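You operate a simulated robot arm through the tools that you are given. There is no shell and no other tool. Be economical: measure what you need, move in short steps, check, and stop when the job is done.

You run a simulated robot arm. Do the job below in one go: nothing can be reset, and whatever is moved stays where it is left.

JOB
Take the cell two and leave it on the red cover.

It is judged by the outcome, as a careful person would: the job done as asked, and still so three seconds after it is handed in. It fails if anything else is knocked over, pushed out of place, dropped, spilled or broken. A push-on lid holds only when it is set on centred and level and pressed home; a screw cap is set on level and turned clockwise until tight.

ROBOT AND FRAMES
A 6-joint arm with a two-finger parallel gripper, fixed in place. Base frame: the origin is at the foot of the arm, x ahead of it, y to its left, z up; the work surface is at about z = 0.88. Readings come in m, degrees, newtons and seconds.
With the tool pointing down near the work surface it reaches from about 0.26 to 0.66 m from the base axis. Its first joint turns from -66.0 to 66.0 degrees. Payload 2.9 kg.
Tool frame: the origin (TCP) lies between the finger pads and is the grasp point; the fingertips stand 0.03 m ahead of it; z points along the fingers, y is the line along which they close. The gripper opens to 0.11 m. The fingers are 0.02 m wide and 0.01 m thick; the gripper's body (0.048 by 0.112 m) begins 0.055 m behind the TCP.
Orientation is told as [roll, pitch, yaw] about the base's x, y, z axes, in that order, counted from this pose: with the fingers straight down and closing along the base's y, the tool's x points along the base's -x, its y along +y and its z along -z.

CONTROLS
- The arm moves only by the tool arm_command. Its argument "increments" is one flat list of numbers, 7 for each row, row after row: the shift along the tool's x, y, z in m, then the turn, a rotation vector about the tool's x, y, z in degrees, then the opening in per cent of the stroke, from 0 (shut) to 100 (fully open). In form: [x, y, z, ax, ay, az, grip, x, y, z, ax, ay, az, grip, ...]. A call has 1 to 12 rows; each row shifts and turns the commanded pose from where the row before left it, along the tool's axes as they then stand. A row lasts 0.2 s, in which the tool goes at most 0.05 m and 8.6 degrees; a call with a longer step from one row to the next is refused whole, and so is a gripper value outside its range. Where a pose cannot be reached the arm comes as near as it can. A force on the tool above 40 N (or 10 N above the force at the start of the call, whichever is more), or a blocked arm, ends the call early, and 0.2 s more pass. Each finger travels about 0.108 m/s and halts on what it meets, pressing with about 38 N; the grip force reading is that of the motor and also rises with nothing between the fingers. The clock runs only during rows and for 0.2 s after the last one: add rows that do not move to give the fingers time. The reply holds the time, the measured pose of the TCP, the force on the tool along the base axes, the opening and the grip force, in the units named above and with some noise.
- Cameras (640 x 400 px; columns grow to the right, rows downward): "scene" is fixed at [0.0936, 0.4452, 1.3864]; the picture's right is [-0.63, -0.77, 0.00], its down [-0.49, 0.40, -0.77] and it looks along [0.60, -0.49, -0.63] (base axes); focal length 328 px, centre (320, 200). "wrist" rides on the gripper at [-0.036, 0, -0.057] in the tool frame; the picture's right is [0.00, -1.00, 0.00], its down [0.97, 0.00, -0.24] and it looks along [0.24, 0.00, 0.97] (tool axes); focal length 218 px, centre (320, 200). There is no depth. A picture from a camera that has moved, and an enlarged one, comes with that camera's place and axes in the base frame and with its lens. The place of the scene camera against the robot may be out by one fixed shift of up to 0.018 m in any direction.
- snapshot(camera): a new picture of that camera. It takes no simulated time.
- close_up(camera, box): a new picture of the part [left, top, right, bottom] of that camera's present view, enlarged. It takes no simulated time.
- close_job(): hands the job in; it is judged then, once.

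Work in short steps. Places have to be worked out from the pictures, the camera data and where the tool is seen: move nearer, look again, correct. Check each grasp and each placing, and mend what went wrong. You have 90 turns and 38 pictures in all, those below and enlarged ones among them. Open the gripper and draw the arm clear of the work before you hand the job in, unless the task says otherwise; then end with one line.

The tools are called by a JSON object that holds its "fn" and its "kwargs". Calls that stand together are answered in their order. arm_command: Moves the arm, as the interface text tells. Its arguments: {"type":"object","properties":{"increments":{"type":"array"}},"required":["increments"]} The other tools are called the same way: snapshot (camera) takes a picture; close_up (camera, box) takes an enlarged picture of a part of a camera's view; close_job () hands the job in.

At the start:

```text
t: 0.0
tool_pos: [0.3615, 0.0593, 1.1606]
tcp_rot: [0.0, -0.1, -0.1]
force: [0.1, 0.8, -0.3]
opening: 0.1102
grasp_force: 0.2
```

scene: 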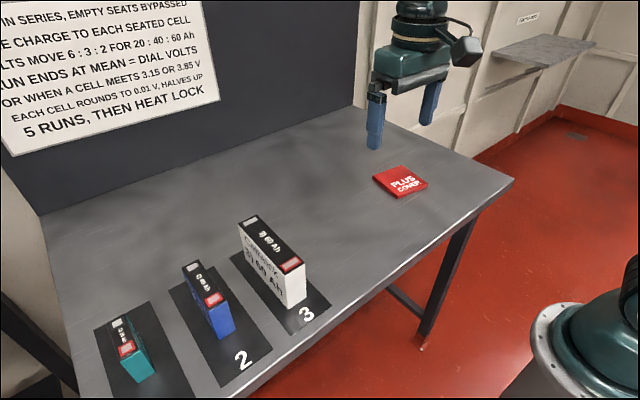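
wrist: 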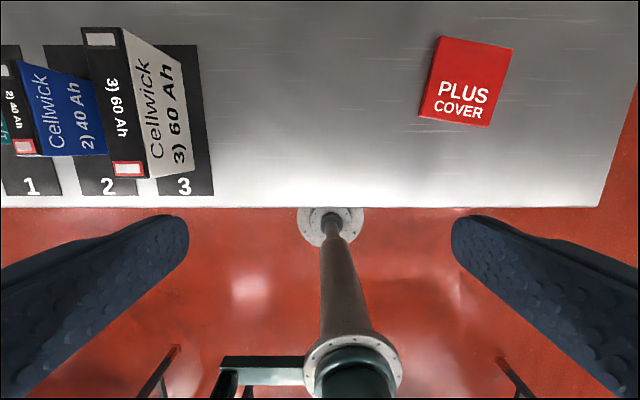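

The wrist picture puts the cover near (0.48, -0.14) and cell two near (0.435, 0.375). I'll move at height to just above cell two and look again.

{"fn": "arm_command", "kwargs": {"increments": [-0.01, 0.045, 0, 0, 0, 0, 100, -0.01, 0.045, 0, 0, 0, 0, 100, -0.01, 0.045, 0, 0, 0, 0, 100, -0.01, 0.045, 0, 0, 0, 0, 100, -0.01, 0.045, 0, 0, 0, 0, 100, -0.01, 0.045, 0, 0, 0, 0, 100, -0.01, 0.04, 0, 0, 0, 0, 80, 0, 0, 0, 0, 0, 0, 80]}}

{"fn": "snapshot", "kwargs": {"camera": "wrist"}}

{"fn": "close_up", "kwargs": {"camera": "scene", "box": [80, 190, 340, 400]}}

```text
t: 1.8
tool_pos: [0.4306, 0.369, 1.1609]
tcp_rot: [0.0, 0.0, 0.0]
force: [-0.8, -0.4, -0.1]
opening: 0.0878
grasp_force: 0.0
```

```text
35 pictures are left
camera wrist: at [0.4662, 0.3681, 1.2177], right [0.0, -1.0, 0.0], down [-0.97, 0.0, 0.24], along [-0.24, 0.0, -0.97], focal length 218 px, centre (320, 200)
```

wrist: 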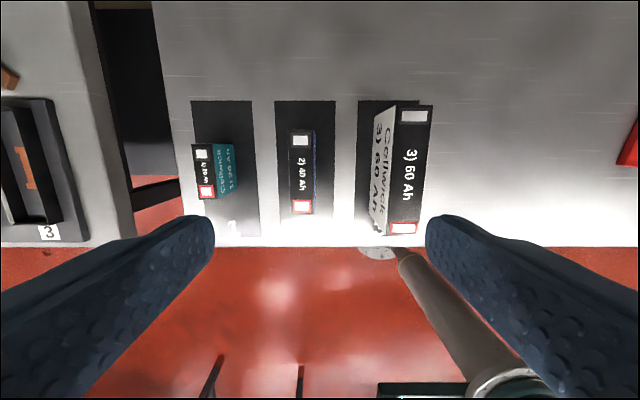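

```text
1.90 times, centred on (210, 295) of scene
camera zoom: at [0.0936, 0.4452, 1.3864], right [-0.63, -0.77, 0.0], down [-0.49, 0.4, -0.77], along [0.6, -0.49, -0.63], focal length 624 px, centre (530, 19)
```

zoom: 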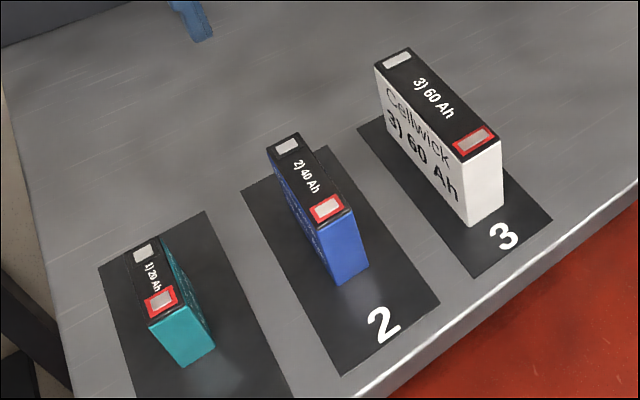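

Triangulating across the two wrist views puts cell two's top at z≈0.966, centred at about (0.434, 0.389), roughly 0.096 long and 0.028 thick. I'll centre over it, descend to just above and check.

{"fn": "arm_command", "kwargs": {"increments": [-0.0035, 0.02, 0, 0, 0, 0, 70, 0, 0, 0.045, 0, 0, 0, 70, 0, 0, 0.045, 0, 0, 0, 70, 0, 0, 0.045, 0, 0, 0, 70, 0, 0, 0, 0, 0, 0, 70]}}

{"fn": "snapshot", "kwargs": {"camera": "wrist"}}

{"fn": "snapshot", "kwargs": {"camera": "scene"}}

```text
t: 3.0
tool_pos: [0.4343, 0.3882, 1.024]
tcp_rot: [-0.1, 0.0, 0.0]
force: [0.1, 0.3, 0.5]
opening: 0.077
grasp_force: 0.1
```

```text
33 pictures are left
camera wrist: at [0.4692, 0.3878, 1.0813], right [0.0, -1.0, 0.0], down [-0.97, 0.0, 0.24], along [-0.24, 0.0, -0.97], focal length 218 px, centre (320, 200)
```

wrist: 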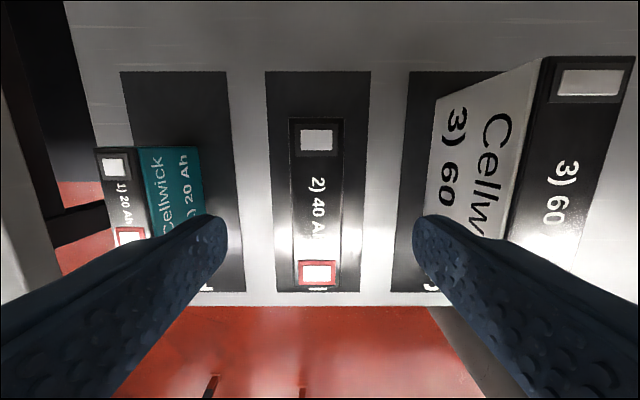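

```text
32 pictures are left
```

scene: 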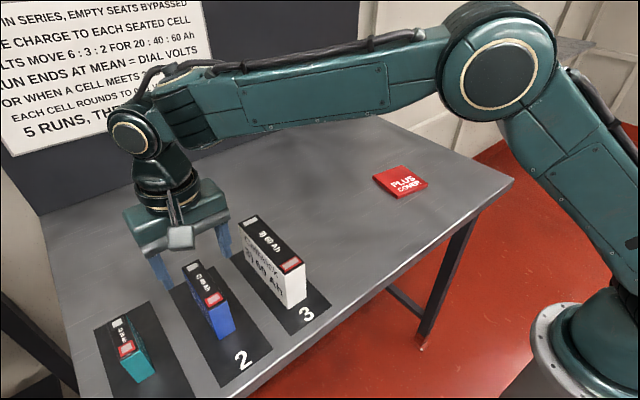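

The cell is centred between the fingers in the wrist view, and its centre still works out at (0.434, 0.389). I'll descend around it to z≈0.935 and close.

{"fn": "arm_command", "kwargs": {"increments": [0, 0.0005, 0.03, 0, 0, 0, 70, 0, 0, 0.03, 0, 0, 0, 70, 0, 0, 0.028, 0, 0, 0, 70, 0, 0, 0, 0, 0, 0, 70]}}

{"fn": "snapshot", "kwargs": {"camera": "wrist"}}

{"fn": "close_up", "kwargs": {"camera": "scene", "box": [80, 190, 340, 400]}}

```text
t: 4.0
tool_pos: [0.4341, 0.3898, 0.9368]
tcp_rot: [0.0, 0.0, 0.0]
force: [0.4, 0.2, 0.1]
opening: 0.077
grasp_force: 0.0
```

```text
31 pictures are left
camera wrist: at [0.4701, 0.3882, 0.994], right [0.0, -1.0, 0.0], down [-0.97, 0.0, 0.24], along [-0.24, 0.0, -0.97], focal length 218 px, centre (320, 200)
```

wrist: 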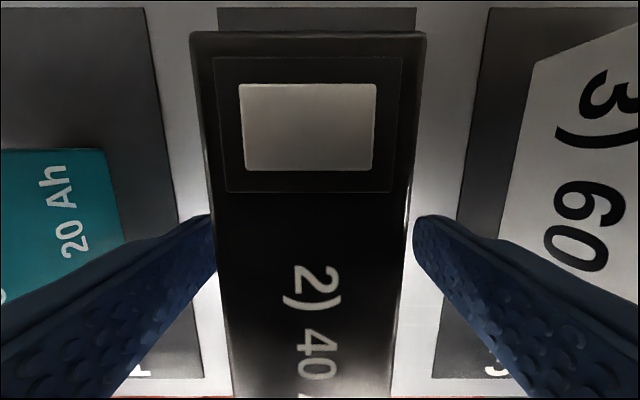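

```text
1.90 times, centred on (210, 295) of scene
camera zoom: at [0.0936, 0.4452, 1.3864], right [-0.63, -0.77, 0.0], down [-0.49, 0.4, -0.77], along [0.6, -0.49, -0.63], focal length 624 px, centre (530, 19)
```

zoom: 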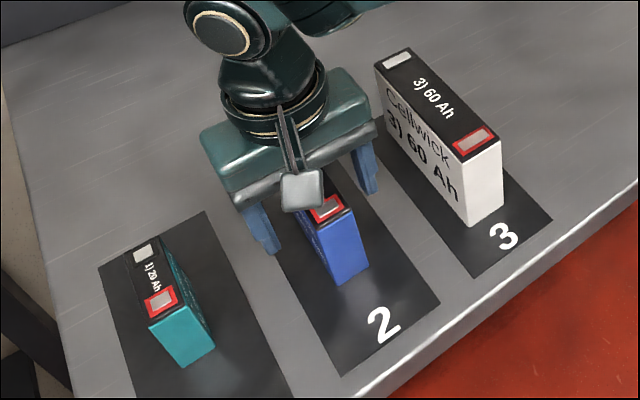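

The fingers straddle cell two with clearance and both neighbours are clear. I'll close the gripper.

{"fn": "arm_command", "kwargs": {"increments": [0, 0, 0, 0, 0, 0, 40, 0, 0, 0, 0, 0, 0, 20, 0, 0, 0, 0, 0, 0, 10, 0, 0, 0, 0, 0, 0, 10]}}

```text
t: 5.0
tool_pos: [0.4352, 0.3888, 0.9382]
tcp_rot: [0.0, 0.1, 0.0]
force: [0.0, 1.3, -0.7]
opening: 0.0298
grasp_force: 37.6
```

The fingers stopped on the cell at 0.030 m with full grip force. I'll lift straight up slowly, then higher.

{"fn": "arm_command", "kwargs": {"increments": [0, 0, -0.01, 0, 0, 0, 5, 0, 0, -0.02, 0, 0, 0, 5, 0, 0, -0.03, 0, 0, 0, 5, 0, 0, -0.04, 0, 0, 0, 5, 0, 0, -0.04, 0, 0, 0, 5, 0, 0, -0.04, 0, 0, 0, 5, 0, 0, 0, 0, 0, 0, 5]}}

{"fn": "snapshot", "kwargs": {"camera": "scene"}}

```text
t: 6.6
tool_pos: [0.4348, 0.389, 1.1179]
tcp_rot: [0.1, 0.0, 0.0]
force: [-0.3, -0.8, -5.2]
opening: 0.0298
grasp_force: 38.4
```

```text
29 pictures are left
```

scene: 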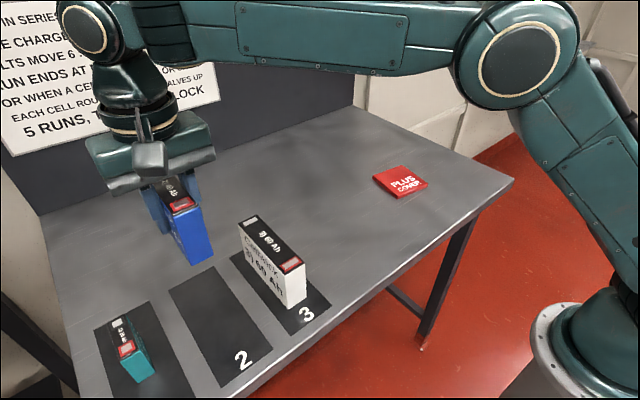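

Cell two is held level and clear. I'll carry it at this height toward the cover, stopping short to look.

{"fn": "arm_command", "kwargs": {"increments": [0, -0.03, 0, 0, 0, 0, 5, 0, -0.042, 0, 0, 0, 0, 5, 0, -0.045, 0, 0, 0, 0, 5, 0, -0.045, 0, 0, 0, 0, 5, 0, -0.045, 0, 0, 0, 0, 5, 0, -0.045, 0, 0, 0, 0, 5, 0, -0.045, 0, 0, 0, 0, 5, 0, -0.045, 0, 0, 0, 0, 5, 0, -0.04, 0, 0, 0, 0, 5, 0, -0.03, 0, 0, 0, 0, 5, 0, -0.02, 0, 0, 0, 0, 5, 0, 0, 0, 0, 0, 0, 5]}}

{"fn": "snapshot", "kwargs": {"camera": "wrist"}}

{"fn": "close_up", "kwargs": {"camera": "scene", "box": [340, 140, 460, 215]}}

```text
t: 9.2
tool_pos: [0.4346, -0.043, 1.117]
tcp_rot: [0.0, 0.0, 0.0]
force: [-0.4, -0.8, -4.9]
opening: 0.0298
grasp_force: 38.1
```

```text
28 pictures are left
camera wrist: at [0.47, -0.0434, 1.1747], right [0.0, -1.0, 0.0], down [-0.97, 0.0, 0.24], along [-0.24, 0.0, -0.97], focal length 218 px, centre (320, 200)
```

wrist: 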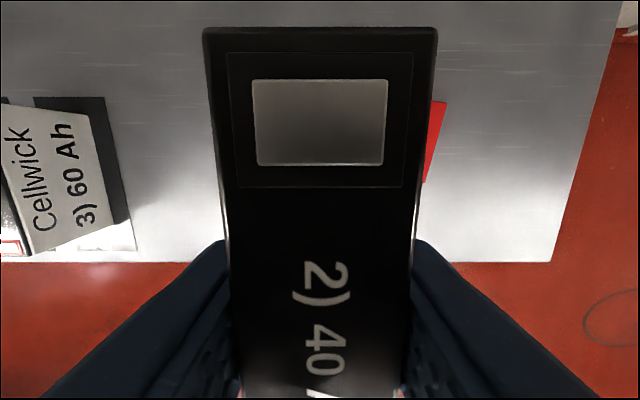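

```text
5.33 times, centred on (400, 178) of scene
camera zoom: at [0.0937, 0.4452, 1.3864], right [-0.63, -0.77, 0.0], down [-0.49, 0.4, -0.77], along [0.6, -0.49, -0.63], focal length 1747 px, centre (-107, 320)
```

zoom: 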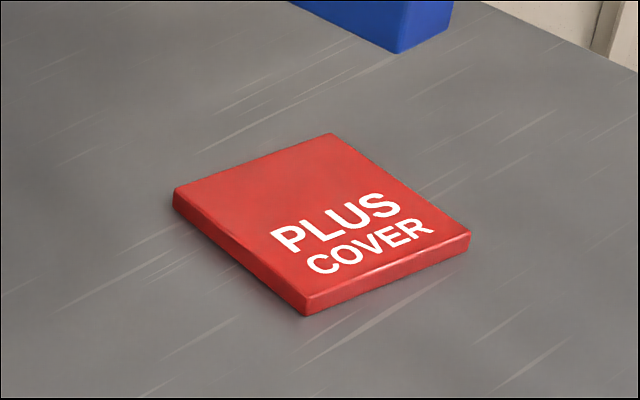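

First-view and current corners agree: the cover is about 0.10 m square, centred near (0.480, -0.141), turned about -7° in yaw, with its top at about z 0.89. I'll move above it, align the yaw and descend part way.

{"fn": "arm_command", "kwargs": {"increments": [-0.015, -0.033, 0, 0, 0, 0, 5, -0.015, -0.033, 0, 0, 0, 0, 5, -0.0154, -0.032, 0, 0, 0, 0, 5, 0, 0, 0, 0, 0, 7, 5, 0, 0, 0.04, 0, 0, 0, 5, 0, 0, 0.04, 0, 0, 0, 5, 0, 0, 0.035, 0, 0, 0, 5, 0, 0, 0.01, 0, 0, 0, 5, 0, 0, 0, 0, 0, 0, 5]}}

{"fn": "snapshot", "kwargs": {"camera": "wrist"}}

{"fn": "close_up", "kwargs": {"camera": "scene", "box": [320, 90, 480, 215]}}

```text
t: 11.2
tool_pos: [0.4802, -0.1409, 0.9916]
tcp_rot: [-0.1, 0.0, -7.0]
force: [0.5, 0.5, -4.8]
opening: 0.0301
grasp_force: 38.4
```

```text
26 pictures are left
camera wrist: at [0.5145, -0.146, 1.0492], right [-0.12, -0.99, 0.0], down [-0.96, 0.12, 0.24], along [-0.24, 0.03, -0.97], focal length 218 px, centre (320, 200)
```

wrist: 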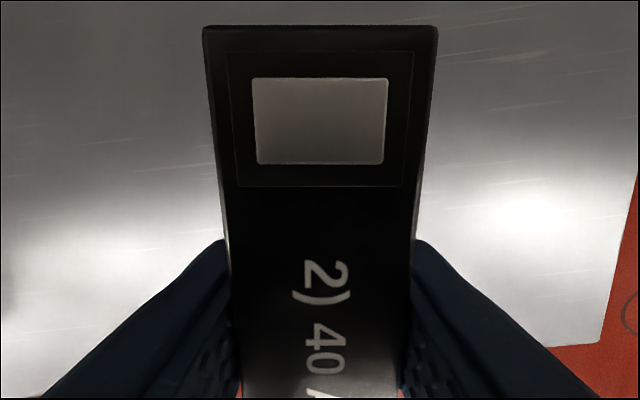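

```text
3.20 times, centred on (400, 152) of scene
camera zoom: at [0.0937, 0.4452, 1.3864], right [-0.63, -0.77, 0.0], down [-0.49, 0.4, -0.77], along [0.6, -0.49, -0.63], focal length 1048 px, centre (64, 352)
```

zoom: 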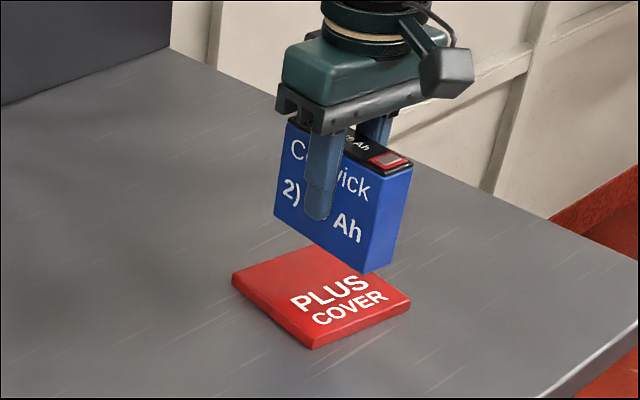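

The scene view shows the cell above the cover and parallel to it. I'll lower to about 8 mm above contact and check the centring.

{"fn": "arm_command", "kwargs": {"increments": [0, 0, 0.02, 0, 0, 0, 5, 0, 0, 0.012, 0, 0, 0, 5, 0, 0, 0, 0, 0, 0, 5]}}

{"fn": "close_up", "kwargs": {"camera": "scene", "box": [340, 120, 460, 215]}}

```text
t: 12.0
tool_pos: [0.4797, -0.1416, 0.961]
tcp_rot: [-0.1, 0.0, -7.0]
force: [0.0, 0.5, -5.2]
opening: 0.0301
grasp_force: 37.4
```

```text
4.21 times, centred on (400, 168) of scene
camera zoom: at [0.0937, 0.4452, 1.3864], right [-0.63, -0.77, 0.0], down [-0.49, 0.4, -0.77], along [0.6, -0.49, -0.63], focal length 1379 px, centre (-17, 337)
```

zoom: 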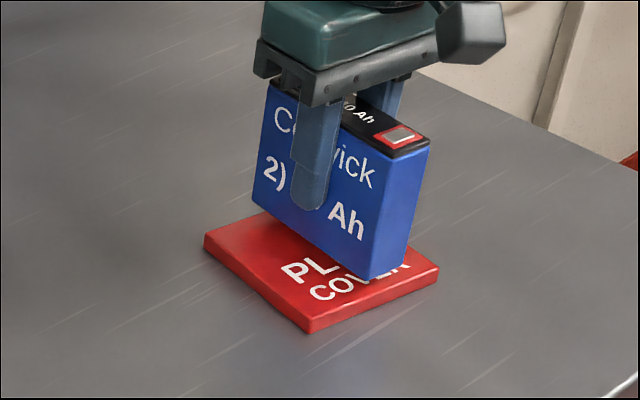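

Almost down; the parallax makes centring hard to judge, so I'll lower another 7 mm gently and look closely.

{"fn": "arm_command", "kwargs": {"increments": [0, 0, 0.004, 0, 0, 0, 5, 0, 0, 0.003, 0, 0, 0, 5, 0, 0, 0, 0, 0, 0, 5]}}

{"fn": "close_up", "kwargs": {"camera": "scene", "box": [360, 145, 440, 210]}}

```text
t: 12.8
tool_pos: [0.48, -0.1408, 0.9526]
tcp_rot: [0.0, 0.0, -7.0]
force: [0.8, -0.8, -4.7]
opening: 0.03
grasp_force: 38.0
```

```text
6.15 times, centred on (400, 178) of scene
camera zoom: at [0.0937, 0.4452, 1.3864], right [-0.63, -0.77, 0.0], down [-0.49, 0.4, -0.77], along [0.6, -0.49, -0.63], focal length 2015 px, centre (-172, 338)
```

zoom: 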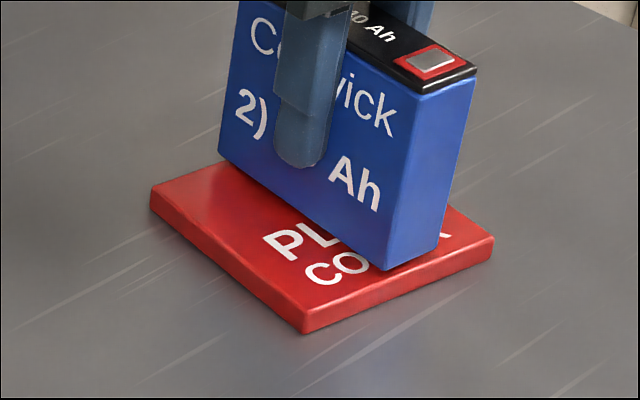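

The cell is well inside the cover, perhaps 6 mm off to the -y side. I'll shift 6 mm to +y and then ease down to contact.

{"fn": "arm_command", "kwargs": {"increments": [0, 0.006, 0, 0, 0, 0, 5, 0, 0, 0, 0, 0, 0, 5, 0, 0, 0.001, 0, 0, 0, 5, 0, 0, 0.001, 0, 0, 0, 5, 0, 0, 0.001, 0, 0, 0, 5, 0, 0, 0, 0, 0, 0, 5]}}

```text
t: 14.2
tool_pos: [0.4813, -0.1354, 0.9497]
tcp_rot: [0.1, 0.0, -7.0]
force: [0.9, -0.4, -4.3]
opening: 0.0298
grasp_force: 38.5
```

No contact yet (force still about the cell's weight), so I'll ease down further.

{"fn": "arm_command", "kwargs": {"increments": [0, 0, 0.001, 0, 0, 0, 5, 0, 0, 0.001, 0, 0, 0, 5, 0, 0, 0, 0, 0, 0, 5]}}

{"fn": "close_up", "kwargs": {"camera": "scene", "box": [360, 145, 440, 210]}}

```text
t: 15.0
tool_pos: [0.4797, -0.1362, 0.9489]
tcp_rot: [0.0, 0.0, -7.0]
force: [-0.2, -1.9, -1.1]
opening: 0.03
grasp_force: 38.3
```

```text
6.15 times, centred on (400, 178) of scene
camera zoom: at [0.0936, 0.4452, 1.3864], right [-0.63, -0.77, 0.0], down [-0.49, 0.4, -0.77], along [0.6, -0.49, -0.63], focal length 2015 px, centre (-172, 338)
```

zoom: 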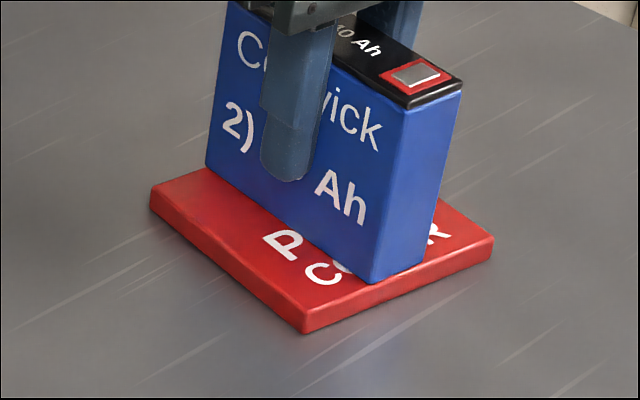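

The downward pull has dropped from 5 N to about 1 N, so the cell is touching. It is centred on the cover. One more millimetre to seat it, then I'll open in stages.

{"fn": "arm_command", "kwargs": {"increments": [0, 0, 0.0007, 0, 0, 0, 5, 0, 0, 0, 0, 0, 0, 5]}}

```text
t: 15.6
tool_pos: [0.4821, -0.1341, 0.9484]
tcp_rot: [0.0, -0.1, -7.1]
force: [-2.2, 0.1, 11.7]
opening: 0.0302
grasp_force: 37.8
```

The cell is firmly seated, with 12 N upward on the tool. I'll open the gripper slowly in place.

{"fn": "arm_command", "kwargs": {"increments": [0, 0, -0.0004, 0, 0, 0, 26, 0, 0, 0, 0, 0, 0, 30, 0, 0, 0, 0, 0, 0, 40, 0, 0, 0, 0, 0, 0, 55, 0, 0, 0, 0, 0, 0, 70, 0, 0, 0, 0, 0, 0, 70]}}

{"fn": "close_up", "kwargs": {"camera": "scene", "box": [340, 110, 460, 210]}}

{"fn": "snapshot", "kwargs": {"camera": "wrist"}}

```text
t: 17.0
tool_pos: [0.4814, -0.1356, 0.9495]
tcp_rot: [0.0, 0.0, -7.0]
force: [-0.5, 0.6, -0.6]
opening: 0.0768
grasp_force: 0.0
```

```text
4.00 times, centred on (400, 160) of scene
camera zoom: at [0.0936, 0.4452, 1.3864], right [-0.63, -0.77, 0.0], down [-0.49, 0.4, -0.77], along [0.6, -0.49, -0.63], focal length 1310 px, centre (0, 360)
```

zoom: 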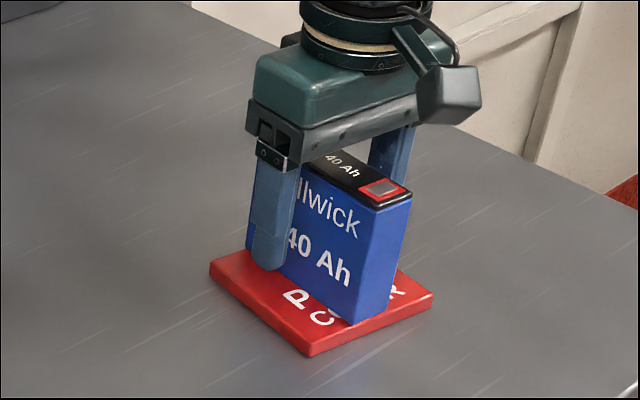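

```text
20 pictures are left
camera wrist: at [0.5158, -0.1398, 1.0058], right [-0.12, -0.99, 0.0], down [-0.96, 0.12, 0.24], along [-0.24, 0.03, -0.97], focal length 218 px, centre (320, 200)
```

wrist: 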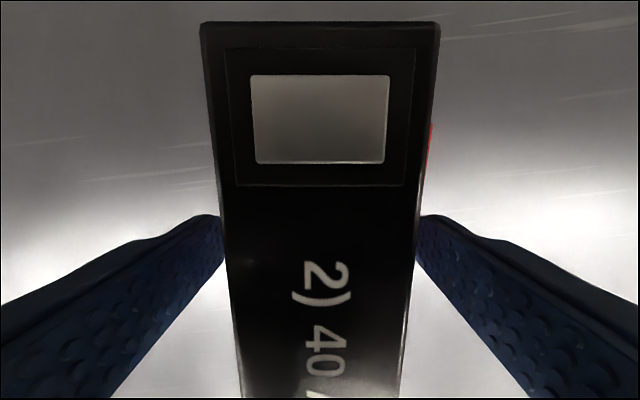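

The cell stands upright on the cover and both fingers are free. I'll go straight up, clear of the work.

{"fn": "arm_command", "kwargs": {"increments": [0, 0, -0.015, 0, 0, 0, 70, 0, 0, -0.03, 0, 0, 0, 70, 0, 0, -0.04, 0, 0, 0, 70, 0, 0, -0.04, 0, 0, 0, 70, 0, 0, -0.04, 0, 0, 0, 70, 0, 0, -0.04, 0, 0, 0, 70, 0.03, 0.03, 0, 0, 0, 0, 70, 0.03, 0.03, 0, 0, 0, 0, 70, 0, 0, 0, 0, 0, 0, 70]}}

{"fn": "snapshot", "kwargs": {"camera": "scene"}}

{"fn": "snapshot", "kwargs": {"camera": "wrist"}}

```text
t: 19.0
tool_pos: [0.4291, -0.0679, 1.1524]
tcp_rot: [0.0, 0.0, -7.1]
force: [-0.4, 0.7, -0.3]
opening: 0.077
grasp_force: 0.1
```

```text
19 pictures are left
```

scene: 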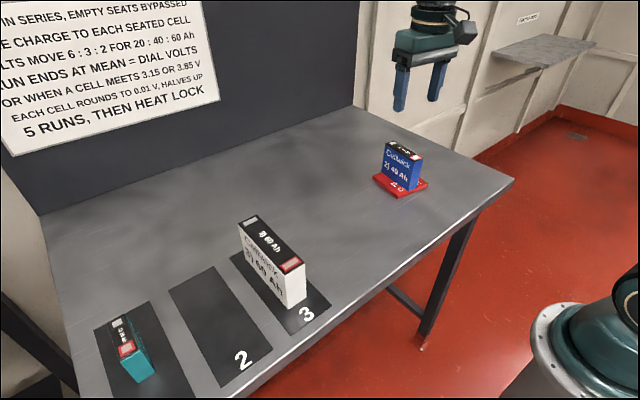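

```text
18 pictures are left
camera wrist: at [0.4638, -0.0729, 1.2092], right [-0.12, -0.99, 0.0], down [-0.96, 0.12, 0.24], along [-0.24, 0.03, -0.97], focal length 218 px, centre (320, 200)
```

wrist: 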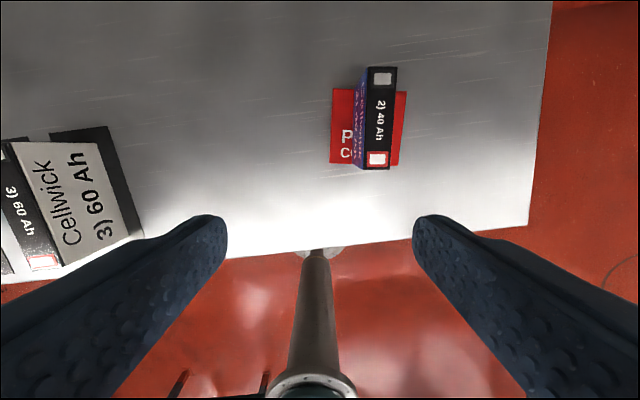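

The pictures show cell two standing upright on the red cover, the other cells untouched and the arm clear. I'm handing the job in.

{"fn": "close_job", "kwargs": {}}

```text
The job is handed in.
```

Cell two is standing upright and centred on the red cover, nothing else was moved, and the arm is clear with the gripper open.
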